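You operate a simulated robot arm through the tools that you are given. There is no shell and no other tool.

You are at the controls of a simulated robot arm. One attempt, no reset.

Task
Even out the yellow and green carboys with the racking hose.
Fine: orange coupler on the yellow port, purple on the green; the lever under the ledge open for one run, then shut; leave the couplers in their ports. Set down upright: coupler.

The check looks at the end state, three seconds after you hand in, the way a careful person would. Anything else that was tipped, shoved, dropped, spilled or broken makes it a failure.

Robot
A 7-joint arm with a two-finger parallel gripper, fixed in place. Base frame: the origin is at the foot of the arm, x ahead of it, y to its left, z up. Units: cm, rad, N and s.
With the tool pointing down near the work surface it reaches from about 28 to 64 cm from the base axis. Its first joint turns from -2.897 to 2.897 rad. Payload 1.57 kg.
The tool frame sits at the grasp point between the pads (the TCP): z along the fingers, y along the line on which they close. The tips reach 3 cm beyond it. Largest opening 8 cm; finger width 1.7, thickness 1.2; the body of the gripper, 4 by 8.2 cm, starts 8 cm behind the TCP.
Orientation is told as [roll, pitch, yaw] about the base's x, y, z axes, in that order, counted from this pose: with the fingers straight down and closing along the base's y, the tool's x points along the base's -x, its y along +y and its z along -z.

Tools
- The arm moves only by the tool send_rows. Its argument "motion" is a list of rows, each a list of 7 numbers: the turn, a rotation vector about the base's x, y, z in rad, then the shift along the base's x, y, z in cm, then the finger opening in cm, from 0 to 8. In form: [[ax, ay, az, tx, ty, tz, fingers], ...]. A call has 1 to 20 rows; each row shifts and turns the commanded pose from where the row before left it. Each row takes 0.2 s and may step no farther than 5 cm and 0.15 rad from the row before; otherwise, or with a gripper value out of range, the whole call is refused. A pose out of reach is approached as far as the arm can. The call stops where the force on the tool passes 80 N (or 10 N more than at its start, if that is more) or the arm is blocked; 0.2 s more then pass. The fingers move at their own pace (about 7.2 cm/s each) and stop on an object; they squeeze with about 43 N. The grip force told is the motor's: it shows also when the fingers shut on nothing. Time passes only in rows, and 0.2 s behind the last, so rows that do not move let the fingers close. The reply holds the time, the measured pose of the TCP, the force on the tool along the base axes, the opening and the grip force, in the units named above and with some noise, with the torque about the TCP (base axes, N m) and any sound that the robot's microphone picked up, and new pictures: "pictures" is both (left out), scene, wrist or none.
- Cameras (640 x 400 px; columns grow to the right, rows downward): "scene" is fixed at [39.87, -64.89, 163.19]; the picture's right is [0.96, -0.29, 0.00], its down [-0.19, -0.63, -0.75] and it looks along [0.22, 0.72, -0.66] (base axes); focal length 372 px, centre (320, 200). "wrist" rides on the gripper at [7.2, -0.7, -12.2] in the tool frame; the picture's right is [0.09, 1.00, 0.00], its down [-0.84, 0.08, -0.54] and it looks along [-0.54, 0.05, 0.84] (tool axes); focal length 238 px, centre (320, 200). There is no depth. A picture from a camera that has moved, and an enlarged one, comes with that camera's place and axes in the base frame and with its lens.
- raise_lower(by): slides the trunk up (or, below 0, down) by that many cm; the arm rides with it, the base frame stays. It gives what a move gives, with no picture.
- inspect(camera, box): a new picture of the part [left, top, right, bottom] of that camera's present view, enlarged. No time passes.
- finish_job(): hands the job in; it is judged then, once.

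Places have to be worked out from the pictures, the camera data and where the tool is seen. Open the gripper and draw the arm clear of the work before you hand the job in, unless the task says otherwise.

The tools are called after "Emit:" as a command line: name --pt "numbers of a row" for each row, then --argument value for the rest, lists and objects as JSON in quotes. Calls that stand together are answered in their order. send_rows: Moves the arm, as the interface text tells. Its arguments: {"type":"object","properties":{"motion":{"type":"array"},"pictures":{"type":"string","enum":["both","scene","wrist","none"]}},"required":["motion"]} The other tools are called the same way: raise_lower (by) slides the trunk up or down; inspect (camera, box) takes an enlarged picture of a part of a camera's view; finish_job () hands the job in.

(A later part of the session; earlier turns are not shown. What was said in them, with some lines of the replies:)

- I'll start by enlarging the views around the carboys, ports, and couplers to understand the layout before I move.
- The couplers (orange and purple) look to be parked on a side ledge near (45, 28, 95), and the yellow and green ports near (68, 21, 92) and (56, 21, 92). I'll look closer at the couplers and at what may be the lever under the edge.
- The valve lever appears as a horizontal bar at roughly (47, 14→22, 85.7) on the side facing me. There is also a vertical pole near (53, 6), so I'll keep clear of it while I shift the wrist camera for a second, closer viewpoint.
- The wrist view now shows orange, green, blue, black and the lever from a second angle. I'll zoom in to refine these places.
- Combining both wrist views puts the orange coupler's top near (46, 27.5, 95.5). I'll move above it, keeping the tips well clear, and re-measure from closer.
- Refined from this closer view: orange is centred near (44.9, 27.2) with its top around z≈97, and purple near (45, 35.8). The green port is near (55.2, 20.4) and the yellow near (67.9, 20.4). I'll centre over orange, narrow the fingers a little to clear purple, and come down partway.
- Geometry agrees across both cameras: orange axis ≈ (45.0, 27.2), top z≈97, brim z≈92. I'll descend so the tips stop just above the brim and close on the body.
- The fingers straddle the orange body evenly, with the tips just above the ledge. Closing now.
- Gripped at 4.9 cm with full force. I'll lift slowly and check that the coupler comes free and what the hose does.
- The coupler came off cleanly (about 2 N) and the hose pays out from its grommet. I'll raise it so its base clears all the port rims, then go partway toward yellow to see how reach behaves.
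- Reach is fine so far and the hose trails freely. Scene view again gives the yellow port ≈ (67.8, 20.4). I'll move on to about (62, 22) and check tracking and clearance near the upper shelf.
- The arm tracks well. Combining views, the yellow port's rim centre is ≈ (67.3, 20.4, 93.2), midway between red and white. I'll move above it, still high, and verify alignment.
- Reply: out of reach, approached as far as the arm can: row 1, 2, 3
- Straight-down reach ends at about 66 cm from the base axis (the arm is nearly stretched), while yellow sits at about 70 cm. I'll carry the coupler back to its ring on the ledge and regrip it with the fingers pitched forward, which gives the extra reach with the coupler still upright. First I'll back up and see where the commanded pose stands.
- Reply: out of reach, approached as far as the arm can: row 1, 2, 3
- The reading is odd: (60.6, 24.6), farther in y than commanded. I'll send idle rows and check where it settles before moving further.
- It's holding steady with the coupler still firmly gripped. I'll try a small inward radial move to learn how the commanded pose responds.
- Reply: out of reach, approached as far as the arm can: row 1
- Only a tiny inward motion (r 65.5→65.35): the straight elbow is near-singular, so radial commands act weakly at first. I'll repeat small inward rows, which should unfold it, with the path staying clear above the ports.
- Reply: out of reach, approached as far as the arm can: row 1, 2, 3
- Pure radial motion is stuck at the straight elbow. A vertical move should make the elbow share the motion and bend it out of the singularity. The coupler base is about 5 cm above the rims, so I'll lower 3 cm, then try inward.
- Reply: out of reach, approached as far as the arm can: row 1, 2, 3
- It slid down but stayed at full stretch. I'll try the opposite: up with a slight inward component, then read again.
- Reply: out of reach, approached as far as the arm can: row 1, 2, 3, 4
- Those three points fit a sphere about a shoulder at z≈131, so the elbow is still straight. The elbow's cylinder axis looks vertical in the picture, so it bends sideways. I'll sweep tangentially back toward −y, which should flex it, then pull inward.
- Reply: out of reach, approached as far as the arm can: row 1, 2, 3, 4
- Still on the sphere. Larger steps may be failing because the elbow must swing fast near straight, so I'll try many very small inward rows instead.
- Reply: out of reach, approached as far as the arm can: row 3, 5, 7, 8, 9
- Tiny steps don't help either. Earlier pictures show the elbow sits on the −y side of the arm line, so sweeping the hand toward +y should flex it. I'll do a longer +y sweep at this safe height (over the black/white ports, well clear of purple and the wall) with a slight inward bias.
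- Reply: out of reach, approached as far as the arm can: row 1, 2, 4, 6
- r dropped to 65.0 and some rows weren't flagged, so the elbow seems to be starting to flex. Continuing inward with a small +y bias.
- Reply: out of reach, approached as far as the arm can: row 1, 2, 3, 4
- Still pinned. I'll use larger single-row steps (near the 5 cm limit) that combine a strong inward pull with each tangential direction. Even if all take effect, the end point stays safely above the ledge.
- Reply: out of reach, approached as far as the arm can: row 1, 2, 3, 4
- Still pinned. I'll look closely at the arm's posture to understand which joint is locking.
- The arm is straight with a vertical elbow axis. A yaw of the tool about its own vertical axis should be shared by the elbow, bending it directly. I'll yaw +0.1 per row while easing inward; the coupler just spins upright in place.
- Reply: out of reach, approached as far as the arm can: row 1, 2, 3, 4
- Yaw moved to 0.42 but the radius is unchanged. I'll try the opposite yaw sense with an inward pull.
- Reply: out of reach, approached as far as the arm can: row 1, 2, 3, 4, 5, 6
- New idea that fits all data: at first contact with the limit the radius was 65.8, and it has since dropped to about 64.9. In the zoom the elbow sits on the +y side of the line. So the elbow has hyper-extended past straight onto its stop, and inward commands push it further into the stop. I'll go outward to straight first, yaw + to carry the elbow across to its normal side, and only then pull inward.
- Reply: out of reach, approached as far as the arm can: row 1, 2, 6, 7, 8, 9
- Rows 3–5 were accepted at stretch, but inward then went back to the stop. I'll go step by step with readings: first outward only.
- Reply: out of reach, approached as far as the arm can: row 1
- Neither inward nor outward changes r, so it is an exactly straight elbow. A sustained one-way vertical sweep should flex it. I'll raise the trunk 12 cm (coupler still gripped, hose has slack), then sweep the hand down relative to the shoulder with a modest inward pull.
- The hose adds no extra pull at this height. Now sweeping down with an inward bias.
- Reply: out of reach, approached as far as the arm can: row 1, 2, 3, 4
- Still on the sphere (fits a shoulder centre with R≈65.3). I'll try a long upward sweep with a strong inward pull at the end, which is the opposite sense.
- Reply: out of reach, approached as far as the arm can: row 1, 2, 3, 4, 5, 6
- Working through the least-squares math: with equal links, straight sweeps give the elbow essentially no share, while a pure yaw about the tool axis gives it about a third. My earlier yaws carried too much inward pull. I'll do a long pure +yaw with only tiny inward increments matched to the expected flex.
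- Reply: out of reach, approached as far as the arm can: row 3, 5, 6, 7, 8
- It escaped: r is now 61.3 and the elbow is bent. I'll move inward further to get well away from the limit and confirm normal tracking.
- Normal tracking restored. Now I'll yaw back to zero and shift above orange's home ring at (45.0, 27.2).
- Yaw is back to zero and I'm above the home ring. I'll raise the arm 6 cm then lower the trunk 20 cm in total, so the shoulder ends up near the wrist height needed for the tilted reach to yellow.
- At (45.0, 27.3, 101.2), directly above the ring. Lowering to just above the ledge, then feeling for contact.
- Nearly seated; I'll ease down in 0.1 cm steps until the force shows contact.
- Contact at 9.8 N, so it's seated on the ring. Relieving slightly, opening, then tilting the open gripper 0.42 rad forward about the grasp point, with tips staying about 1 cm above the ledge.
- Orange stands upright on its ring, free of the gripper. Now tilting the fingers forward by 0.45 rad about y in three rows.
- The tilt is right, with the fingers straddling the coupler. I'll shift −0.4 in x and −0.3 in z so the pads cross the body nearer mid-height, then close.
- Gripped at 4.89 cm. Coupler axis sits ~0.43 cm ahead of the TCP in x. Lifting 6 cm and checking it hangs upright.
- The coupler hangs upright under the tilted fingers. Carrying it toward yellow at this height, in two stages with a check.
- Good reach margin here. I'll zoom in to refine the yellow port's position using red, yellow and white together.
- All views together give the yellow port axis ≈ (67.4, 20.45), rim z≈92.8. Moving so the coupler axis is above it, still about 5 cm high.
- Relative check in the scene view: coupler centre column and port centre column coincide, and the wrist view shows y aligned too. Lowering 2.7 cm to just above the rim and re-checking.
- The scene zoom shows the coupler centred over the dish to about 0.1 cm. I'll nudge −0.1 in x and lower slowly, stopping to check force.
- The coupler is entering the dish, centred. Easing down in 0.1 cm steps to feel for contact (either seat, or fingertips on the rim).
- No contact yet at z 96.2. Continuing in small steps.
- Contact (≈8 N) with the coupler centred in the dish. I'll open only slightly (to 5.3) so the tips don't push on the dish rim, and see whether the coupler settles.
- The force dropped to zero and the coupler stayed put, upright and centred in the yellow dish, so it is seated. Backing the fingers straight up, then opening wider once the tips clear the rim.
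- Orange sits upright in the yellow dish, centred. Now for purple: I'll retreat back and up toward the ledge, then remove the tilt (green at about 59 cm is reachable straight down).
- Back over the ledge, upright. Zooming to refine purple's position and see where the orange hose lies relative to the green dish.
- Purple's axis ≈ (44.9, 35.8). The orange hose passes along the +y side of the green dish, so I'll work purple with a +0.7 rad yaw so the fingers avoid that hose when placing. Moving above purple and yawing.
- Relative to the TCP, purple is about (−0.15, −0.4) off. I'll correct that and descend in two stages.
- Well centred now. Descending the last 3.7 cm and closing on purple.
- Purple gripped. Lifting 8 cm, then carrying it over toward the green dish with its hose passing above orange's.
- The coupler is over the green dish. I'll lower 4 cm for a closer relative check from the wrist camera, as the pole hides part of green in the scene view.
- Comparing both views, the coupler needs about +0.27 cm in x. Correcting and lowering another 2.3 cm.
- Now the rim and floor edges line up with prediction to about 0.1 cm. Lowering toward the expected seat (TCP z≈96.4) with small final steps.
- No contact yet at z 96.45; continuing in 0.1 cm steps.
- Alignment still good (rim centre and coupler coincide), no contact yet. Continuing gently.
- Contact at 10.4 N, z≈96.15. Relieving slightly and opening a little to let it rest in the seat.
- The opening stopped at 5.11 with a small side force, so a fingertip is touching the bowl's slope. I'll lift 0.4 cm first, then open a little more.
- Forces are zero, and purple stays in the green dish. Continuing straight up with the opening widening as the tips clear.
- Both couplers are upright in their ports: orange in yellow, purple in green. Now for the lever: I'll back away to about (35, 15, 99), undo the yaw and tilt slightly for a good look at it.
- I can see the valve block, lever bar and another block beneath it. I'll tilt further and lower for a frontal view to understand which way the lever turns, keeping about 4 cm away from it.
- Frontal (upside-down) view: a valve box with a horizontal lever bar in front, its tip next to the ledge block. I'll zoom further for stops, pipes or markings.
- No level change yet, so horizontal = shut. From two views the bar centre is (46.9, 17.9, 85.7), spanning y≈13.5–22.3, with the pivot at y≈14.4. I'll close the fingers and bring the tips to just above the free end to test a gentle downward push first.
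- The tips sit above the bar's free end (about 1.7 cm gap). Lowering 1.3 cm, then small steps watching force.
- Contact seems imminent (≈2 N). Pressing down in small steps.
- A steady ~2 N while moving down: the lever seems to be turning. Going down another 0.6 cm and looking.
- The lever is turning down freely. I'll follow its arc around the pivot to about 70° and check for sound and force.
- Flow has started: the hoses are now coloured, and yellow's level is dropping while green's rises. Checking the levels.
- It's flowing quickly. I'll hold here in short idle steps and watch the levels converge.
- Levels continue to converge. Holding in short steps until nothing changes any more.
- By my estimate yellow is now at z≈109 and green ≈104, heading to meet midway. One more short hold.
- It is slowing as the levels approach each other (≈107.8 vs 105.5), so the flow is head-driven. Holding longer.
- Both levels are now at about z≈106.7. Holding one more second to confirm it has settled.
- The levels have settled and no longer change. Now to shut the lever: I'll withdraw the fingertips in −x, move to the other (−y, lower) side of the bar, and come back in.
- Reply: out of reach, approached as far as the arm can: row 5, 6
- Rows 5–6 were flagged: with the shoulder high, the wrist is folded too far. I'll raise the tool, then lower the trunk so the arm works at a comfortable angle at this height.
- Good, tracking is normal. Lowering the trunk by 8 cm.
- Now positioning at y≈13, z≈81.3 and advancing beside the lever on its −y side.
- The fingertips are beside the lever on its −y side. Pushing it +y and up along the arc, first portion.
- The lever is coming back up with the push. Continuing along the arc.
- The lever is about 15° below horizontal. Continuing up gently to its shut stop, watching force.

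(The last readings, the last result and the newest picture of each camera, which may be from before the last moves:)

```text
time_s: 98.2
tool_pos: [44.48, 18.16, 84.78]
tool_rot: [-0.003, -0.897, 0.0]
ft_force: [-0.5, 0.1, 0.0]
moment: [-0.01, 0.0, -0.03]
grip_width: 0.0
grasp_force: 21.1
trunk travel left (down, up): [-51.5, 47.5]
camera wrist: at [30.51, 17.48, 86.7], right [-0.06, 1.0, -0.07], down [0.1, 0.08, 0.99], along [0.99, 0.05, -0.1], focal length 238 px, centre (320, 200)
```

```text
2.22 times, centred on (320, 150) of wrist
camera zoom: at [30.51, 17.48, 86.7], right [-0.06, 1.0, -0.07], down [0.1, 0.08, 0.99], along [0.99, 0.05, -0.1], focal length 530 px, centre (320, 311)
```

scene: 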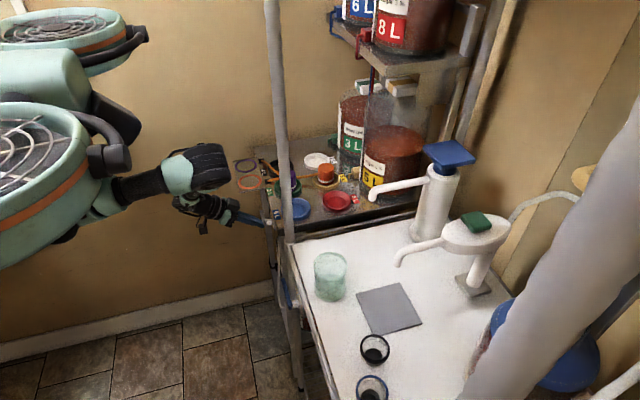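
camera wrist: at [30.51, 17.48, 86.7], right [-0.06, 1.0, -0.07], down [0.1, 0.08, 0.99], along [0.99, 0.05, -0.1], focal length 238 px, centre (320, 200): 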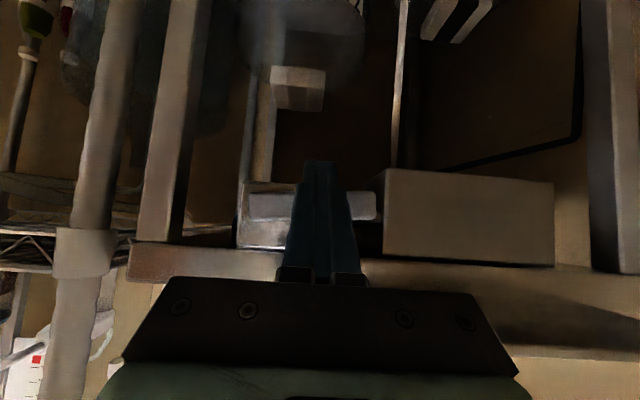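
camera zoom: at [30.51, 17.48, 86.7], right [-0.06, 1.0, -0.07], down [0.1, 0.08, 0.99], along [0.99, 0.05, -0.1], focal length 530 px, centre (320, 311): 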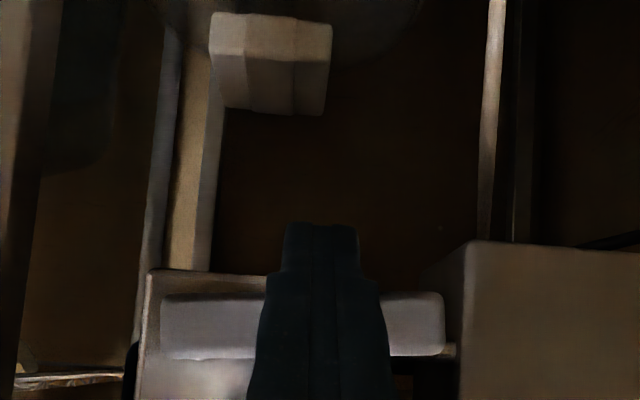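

The bar is still roughly 5° below its original angle. Nudging up in small steps until the stop.

Emit:
send_rows --pt "0 0 0 0 0 0.25 0" --pt "0 0 0 0 0 0.25 0" --pt "0 0 0 0 0 0 0" --pictures "wrist"

Emit:
inspect --camera "wrist" --box '[200, 60, 440, 240]'

```text
time_s: 99.0
tool_pos: [44.27, 18.21, 85.28]
tool_rot: [-0.002, -0.896, 0.002]
ft_force: [-1.9, -1.4, -6.1]
moment: [0.03, 0.11, 0.0]
grip_width: 0.02
grasp_force: 21.2
trunk travel left (down, up): [-51.5, 47.5]
camera wrist: at [30.4, 17.53, 87.2], right [-0.06, 1.0, -0.07], down [0.1, 0.08, 0.99], along [0.99, 0.05, -0.1], focal length 238 px, centre (320, 200)
```

wrist: 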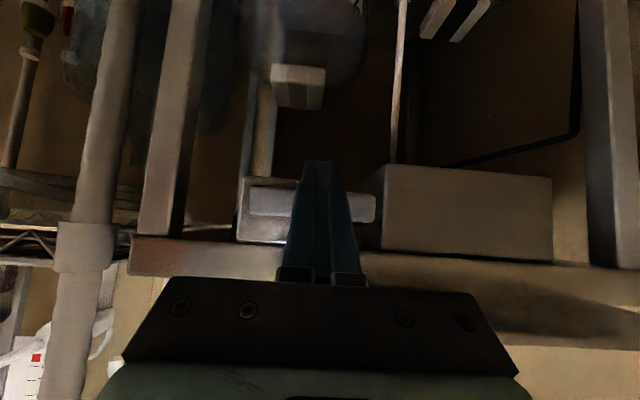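

```text
2.22 times, centred on (320, 150) of wrist
camera zoom: at [30.4, 17.53, 87.2], right [-0.06, 1.0, -0.07], down [0.1, 0.08, 0.99], along [0.99, 0.05, -0.1], focal length 530 px, centre (320, 311)
```

zoom: 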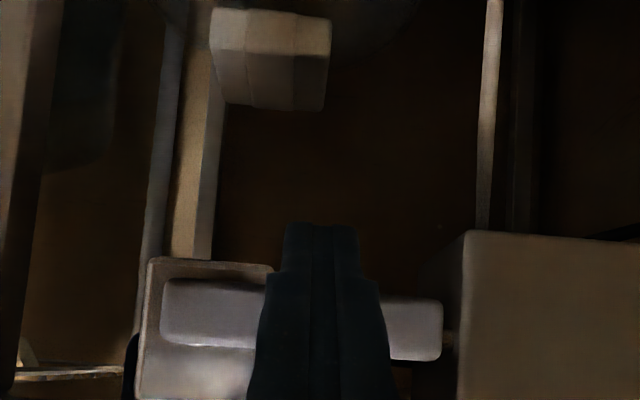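

Force rises to 6 N and the bar's slope now matches its original: it's against the shut stop. One small extra nudge to make sure, then I'll check the hoses.

Emit:
send_rows --pt "0 0 0 0 0 0.12 0" --pt "0 0 0 0 0 0 0" --pictures "both"

Emit:
inspect --camera "scene" --box '[240, 140, 360, 230]'

```text
time_s: 99.6
tool_pos: [44.26, 18.06, 85.15]
tool_rot: [-0.003, -0.891, 0.004]
ft_force: [-5.8, -1.1, -15.1]
moment: [0.03, 0.25, -0.02]
grip_width: 0.01
grasp_force: 20.8
trunk travel left (down, up): [-51.5, 47.5]
camera wrist: at [30.39, 17.54, 87.26], right [-0.06, 1.0, -0.07], down [0.1, 0.08, 0.99], along [0.99, 0.05, -0.11], focal length 238 px, centre (320, 200)
```

scene: 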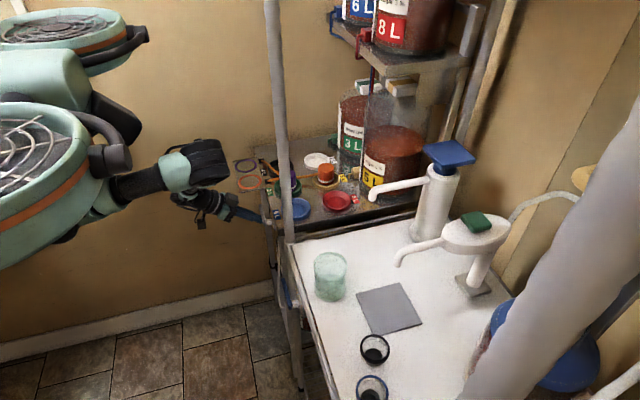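
wrist: 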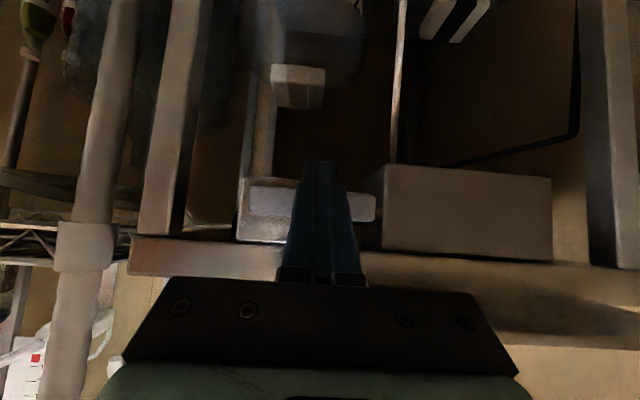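

```text
4.44 times, centred on (300, 185) of scene
camera zoom: at [39.87, -64.89, 163.19], right [0.96, -0.29, 0.0], down [-0.19, -0.63, -0.75], along [0.22, 0.72, -0.66], focal length 1651 px, centre (409, 267)
```

zoom: 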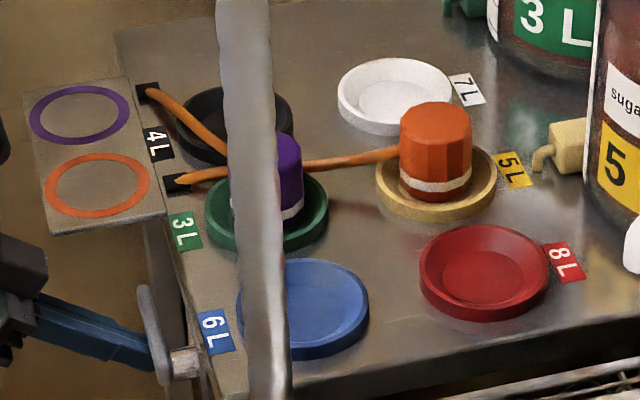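

The lever is firmly at its stop (15 N). Backing the fingertips down a touch and out in −x, then checking the lever stays horizontal.

Emit:
send_rows --pt "0 0 0 0 0 -0.3 0" --pt "0 0 0 -0.5 0 -0.4 0" --pt "0 0 0 -1.5 0 0 0" --pt "0 0 0 -2 0 0 0" --pt "0 0 0 -2 0 0 0" --pt "0 0 0 0 0 0 0" --pictures "both"

Emit:
inspect --camera "wrist" --box '[200, 60, 440, 240]'

Emit:
inspect --camera "scene" --box '[240, 140, 360, 230]'

```text
time_s: 101.0
tool_pos: [38.54, 18.12, 84.82]
tool_rot: [-0.002, -0.897, 0.002]
ft_force: [0.1, 0.1, -0.3]
moment: [-0.02, -0.01, 0.0]
grip_width: 0.02
grasp_force: 21.0
trunk travel left (down, up): [-51.5, 47.5]
camera wrist: at [24.51, 17.5, 86.69], right [-0.06, 1.0, -0.07], down [0.1, 0.08, 0.99], along [0.99, 0.05, -0.1], focal length 238 px, centre (320, 200)
```

scene: 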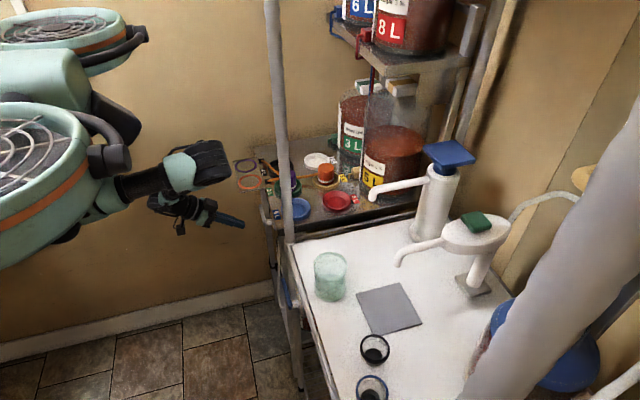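
wrist: 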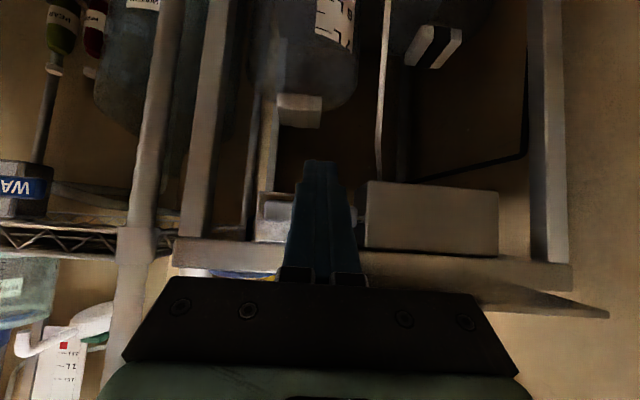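

```text
2.22 times, centred on (320, 150) of wrist
camera zoom: at [24.51, 17.5, 86.69], right [-0.06, 1.0, -0.07], down [0.1, 0.08, 0.99], along [0.99, 0.05, -0.1], focal length 530 px, centre (320, 311)
```

zoom: 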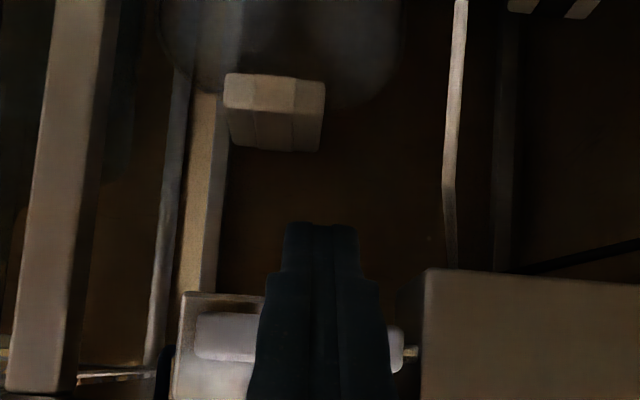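

```text
4.44 times, centred on (300, 185) of scene
camera zoom: at [39.87, -64.89, 163.19], right [0.96, -0.29, 0.0], down [-0.19, -0.63, -0.75], along [0.22, 0.72, -0.66], focal length 1651 px, centre (409, 267)
```

zoom: 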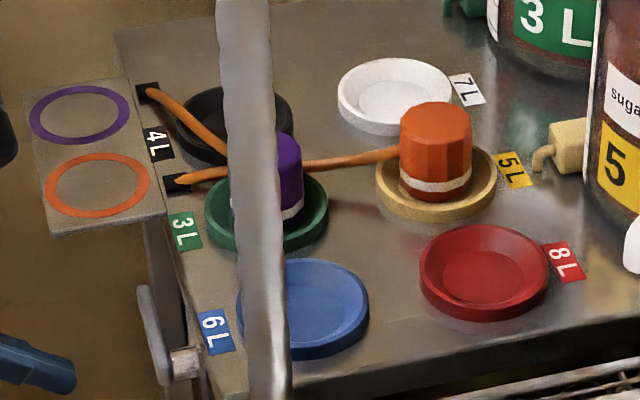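

The lever stays horizontal. Now I'll draw the arm clear: back, up, un-tilting, and open the gripper.

Emit:
send_rows --pt "0 0 0 -1.5 -0.5 1 4" --pt "0 0 0 -1.5 -0.5 2 8" --pt "0 0.15 0 0 -0.5 2.5 8" --pt "0 0.15 0 0 -0.5 2.5 8" --pt "0 0.15 0 0 -0.5 2.5 8" --pt "0 0.15 0 0 -0.5 2.5 8" --pt "0 0.15 0 0 0 2.5 8" --pt "0 0.15 0 0 0 2.5 8" --pt "0 0 0 0 0 0 8" --pictures "both"

Emit:
inspect --camera "scene" --box '[320, 70, 450, 210]'

Emit:
inspect --camera "wrist" --box '[220, 90, 420, 240]'

```text
time_s: 103.0
tool_pos: [35.42, 14.82, 102.79]
tool_rot: [0.0, -0.001, 0.0]
ft_force: [-0.9, -0.3, -0.1]
moment: [0.0, -0.03, 0.0]
grip_width: 7.99
grasp_force: 0.1
trunk travel left (down, up): [-51.5, 47.5]
camera wrist: at [28.33, 14.31, 115.0], right [-0.09, 1.0, 0.0], down [0.84, 0.08, 0.54], along [0.54, 0.05, -0.84], focal length 238 px, centre (320, 200)
```

scene: 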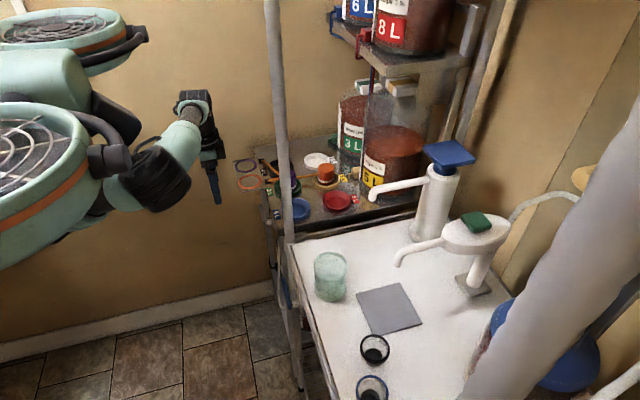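
wrist: 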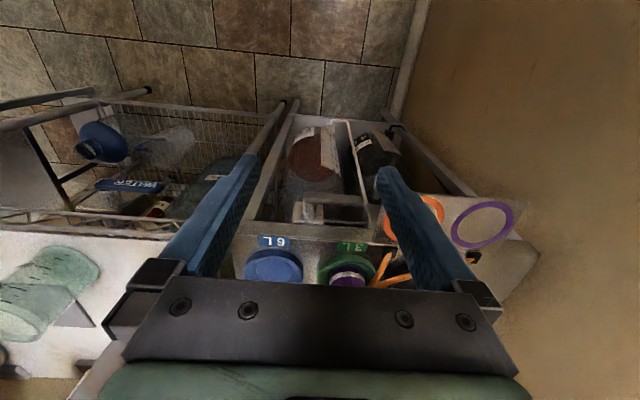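

```text
2.86 times, centred on (385, 140) of scene
camera zoom: at [39.87, -64.89, 163.19], right [0.96, -0.29, 0.0], down [-0.19, -0.63, -0.75], along [0.22, 0.72, -0.66], focal length 1061 px, centre (134, 371)
```

zoom: 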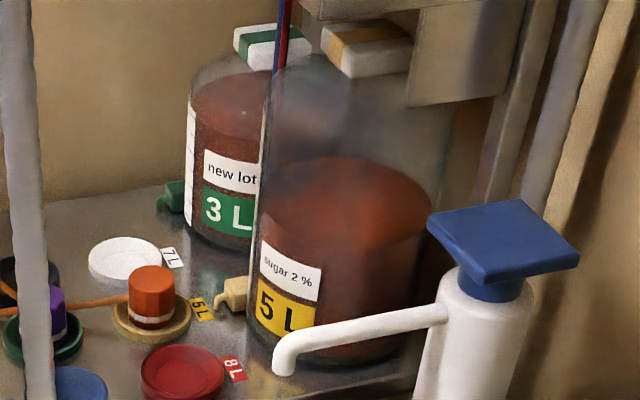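

```text
2.67 times, centred on (320, 165) of wrist
camera zoom: at [28.33, 14.31, 115.0], right [-0.09, 1.0, 0.0], down [0.84, 0.08, 0.54], along [0.54, 0.05, -0.84], focal length 636 px, centre (320, 293)
```

zoom: 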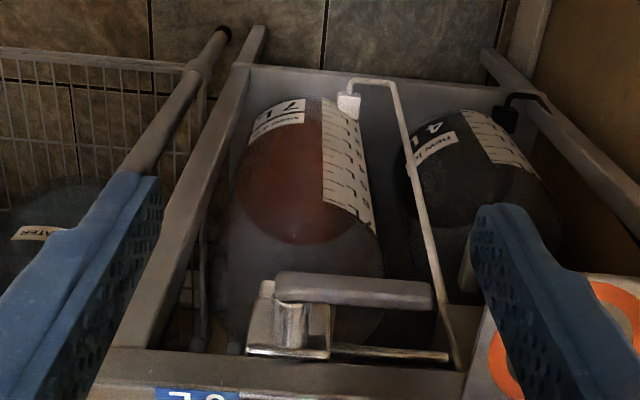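

Lever horizontal (shut), levels even, couplers in their ports. A last close look at the couplers before handing in, with the arm raised a little further.

Emit:
send_rows --pt "0 0 0 0 1 2.5 8" --pt "0 0 0 0 1 2.5 8" --pt "0 0 0 0 1 2.5 8" --pt "0 0 0 0 0 0 8" --pictures "both"

Emit:
inspect --camera "wrist" --box '[220, 170, 420, 290]'

Emit:
inspect --camera "scene" --box '[250, 140, 360, 215]'

```text
time_s: 104.0
tool_pos: [35.48, 18.09, 109.99]
tool_rot: [-0.002, 0.001, 0.0]
ft_force: [-0.2, -0.7, -0.7]
moment: [-0.02, 0.02, 0.0]
grip_width: 7.99
grasp_force: 0.1
trunk travel left (down, up): [-51.5, 47.5]
camera wrist: at [28.36, 17.46, 122.28], right [-0.09, 1.0, 0.0], down [0.84, 0.08, 0.54], along [0.54, 0.05, -0.84], focal length 238 px, centre (320, 200)
```

scene: 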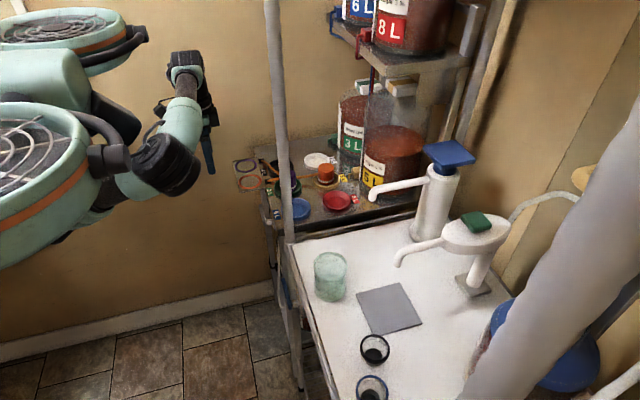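
wrist: 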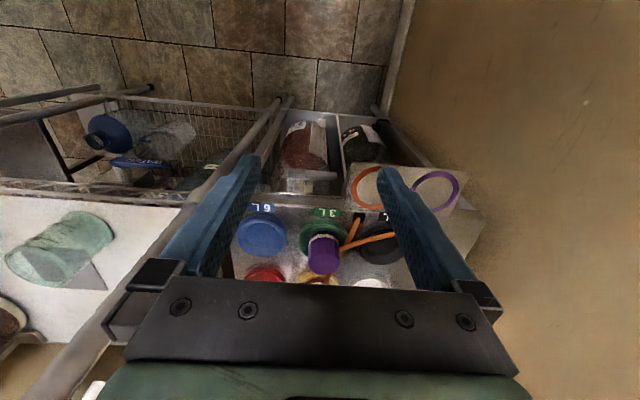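

```text
3.20 times, centred on (320, 230) of wrist
camera zoom: at [28.36, 17.46, 122.28], right [-0.09, 1.0, 0.0], down [0.84, 0.08, 0.54], along [0.54, 0.05, -0.84], focal length 763 px, centre (320, 104)
```

zoom: 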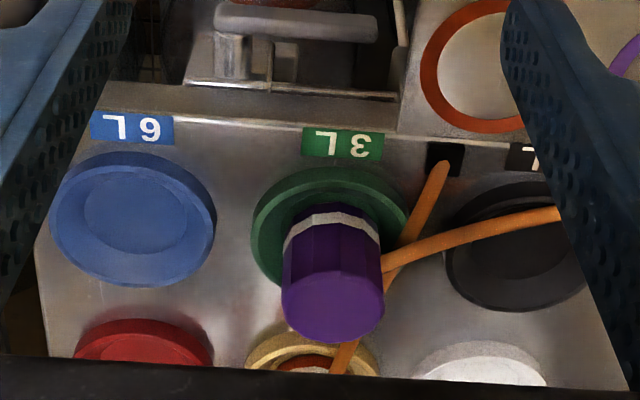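

```text
5.33 times, centred on (305, 178) of scene
camera zoom: at [39.87, -64.89, 163.19], right [0.96, -0.29, 0.0], down [-0.19, -0.63, -0.75], along [0.22, 0.72, -0.66], focal length 1981 px, centre (400, 320)
```

zoom: 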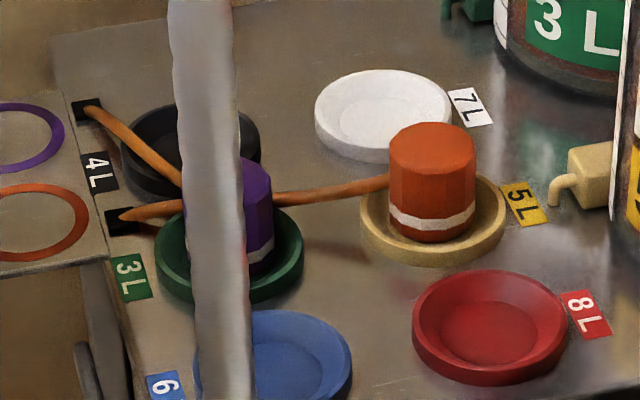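

Purple is upright in the green port and orange upright in the yellow port. The lever is back at its shut position, the levels are even and steady, nothing was spilled or moved, and the open gripper is clear. Handing in.

Emit:
finish_job

```text
The job is handed in.
```

The yellow and green carboys are evened out and the job is handed in; I haven't seen the check's result.

- **Couplers:** orange is upright in the yellow port and purple is upright in the green port. Both were left in place.
- **Lever:** I opened it downward to about 65–70°, not a full quarter turn. Once the levels stopped changing, I pushed it back up until it met its stop.
- **Levels:** both liquids settled at about the same height, roughly z 107 cm by my reading of the scene camera. They did not move again before or after I shut the lever.
- **Surroundings:** I saw nothing tipped, dropped or spilled. The hoses are still coloured, apparently with liquid left in them. The gripper is open and the arm is clear of the bench.

The yellow port was out of straight-down reach, so orange went back on its ring once to be regripped with the fingers tilted forward. While stretched toward yellow the arm also got stuck at full reach with orange in the gripper. Freeing it took about 25 s of small moves above the ports and touched nothing.
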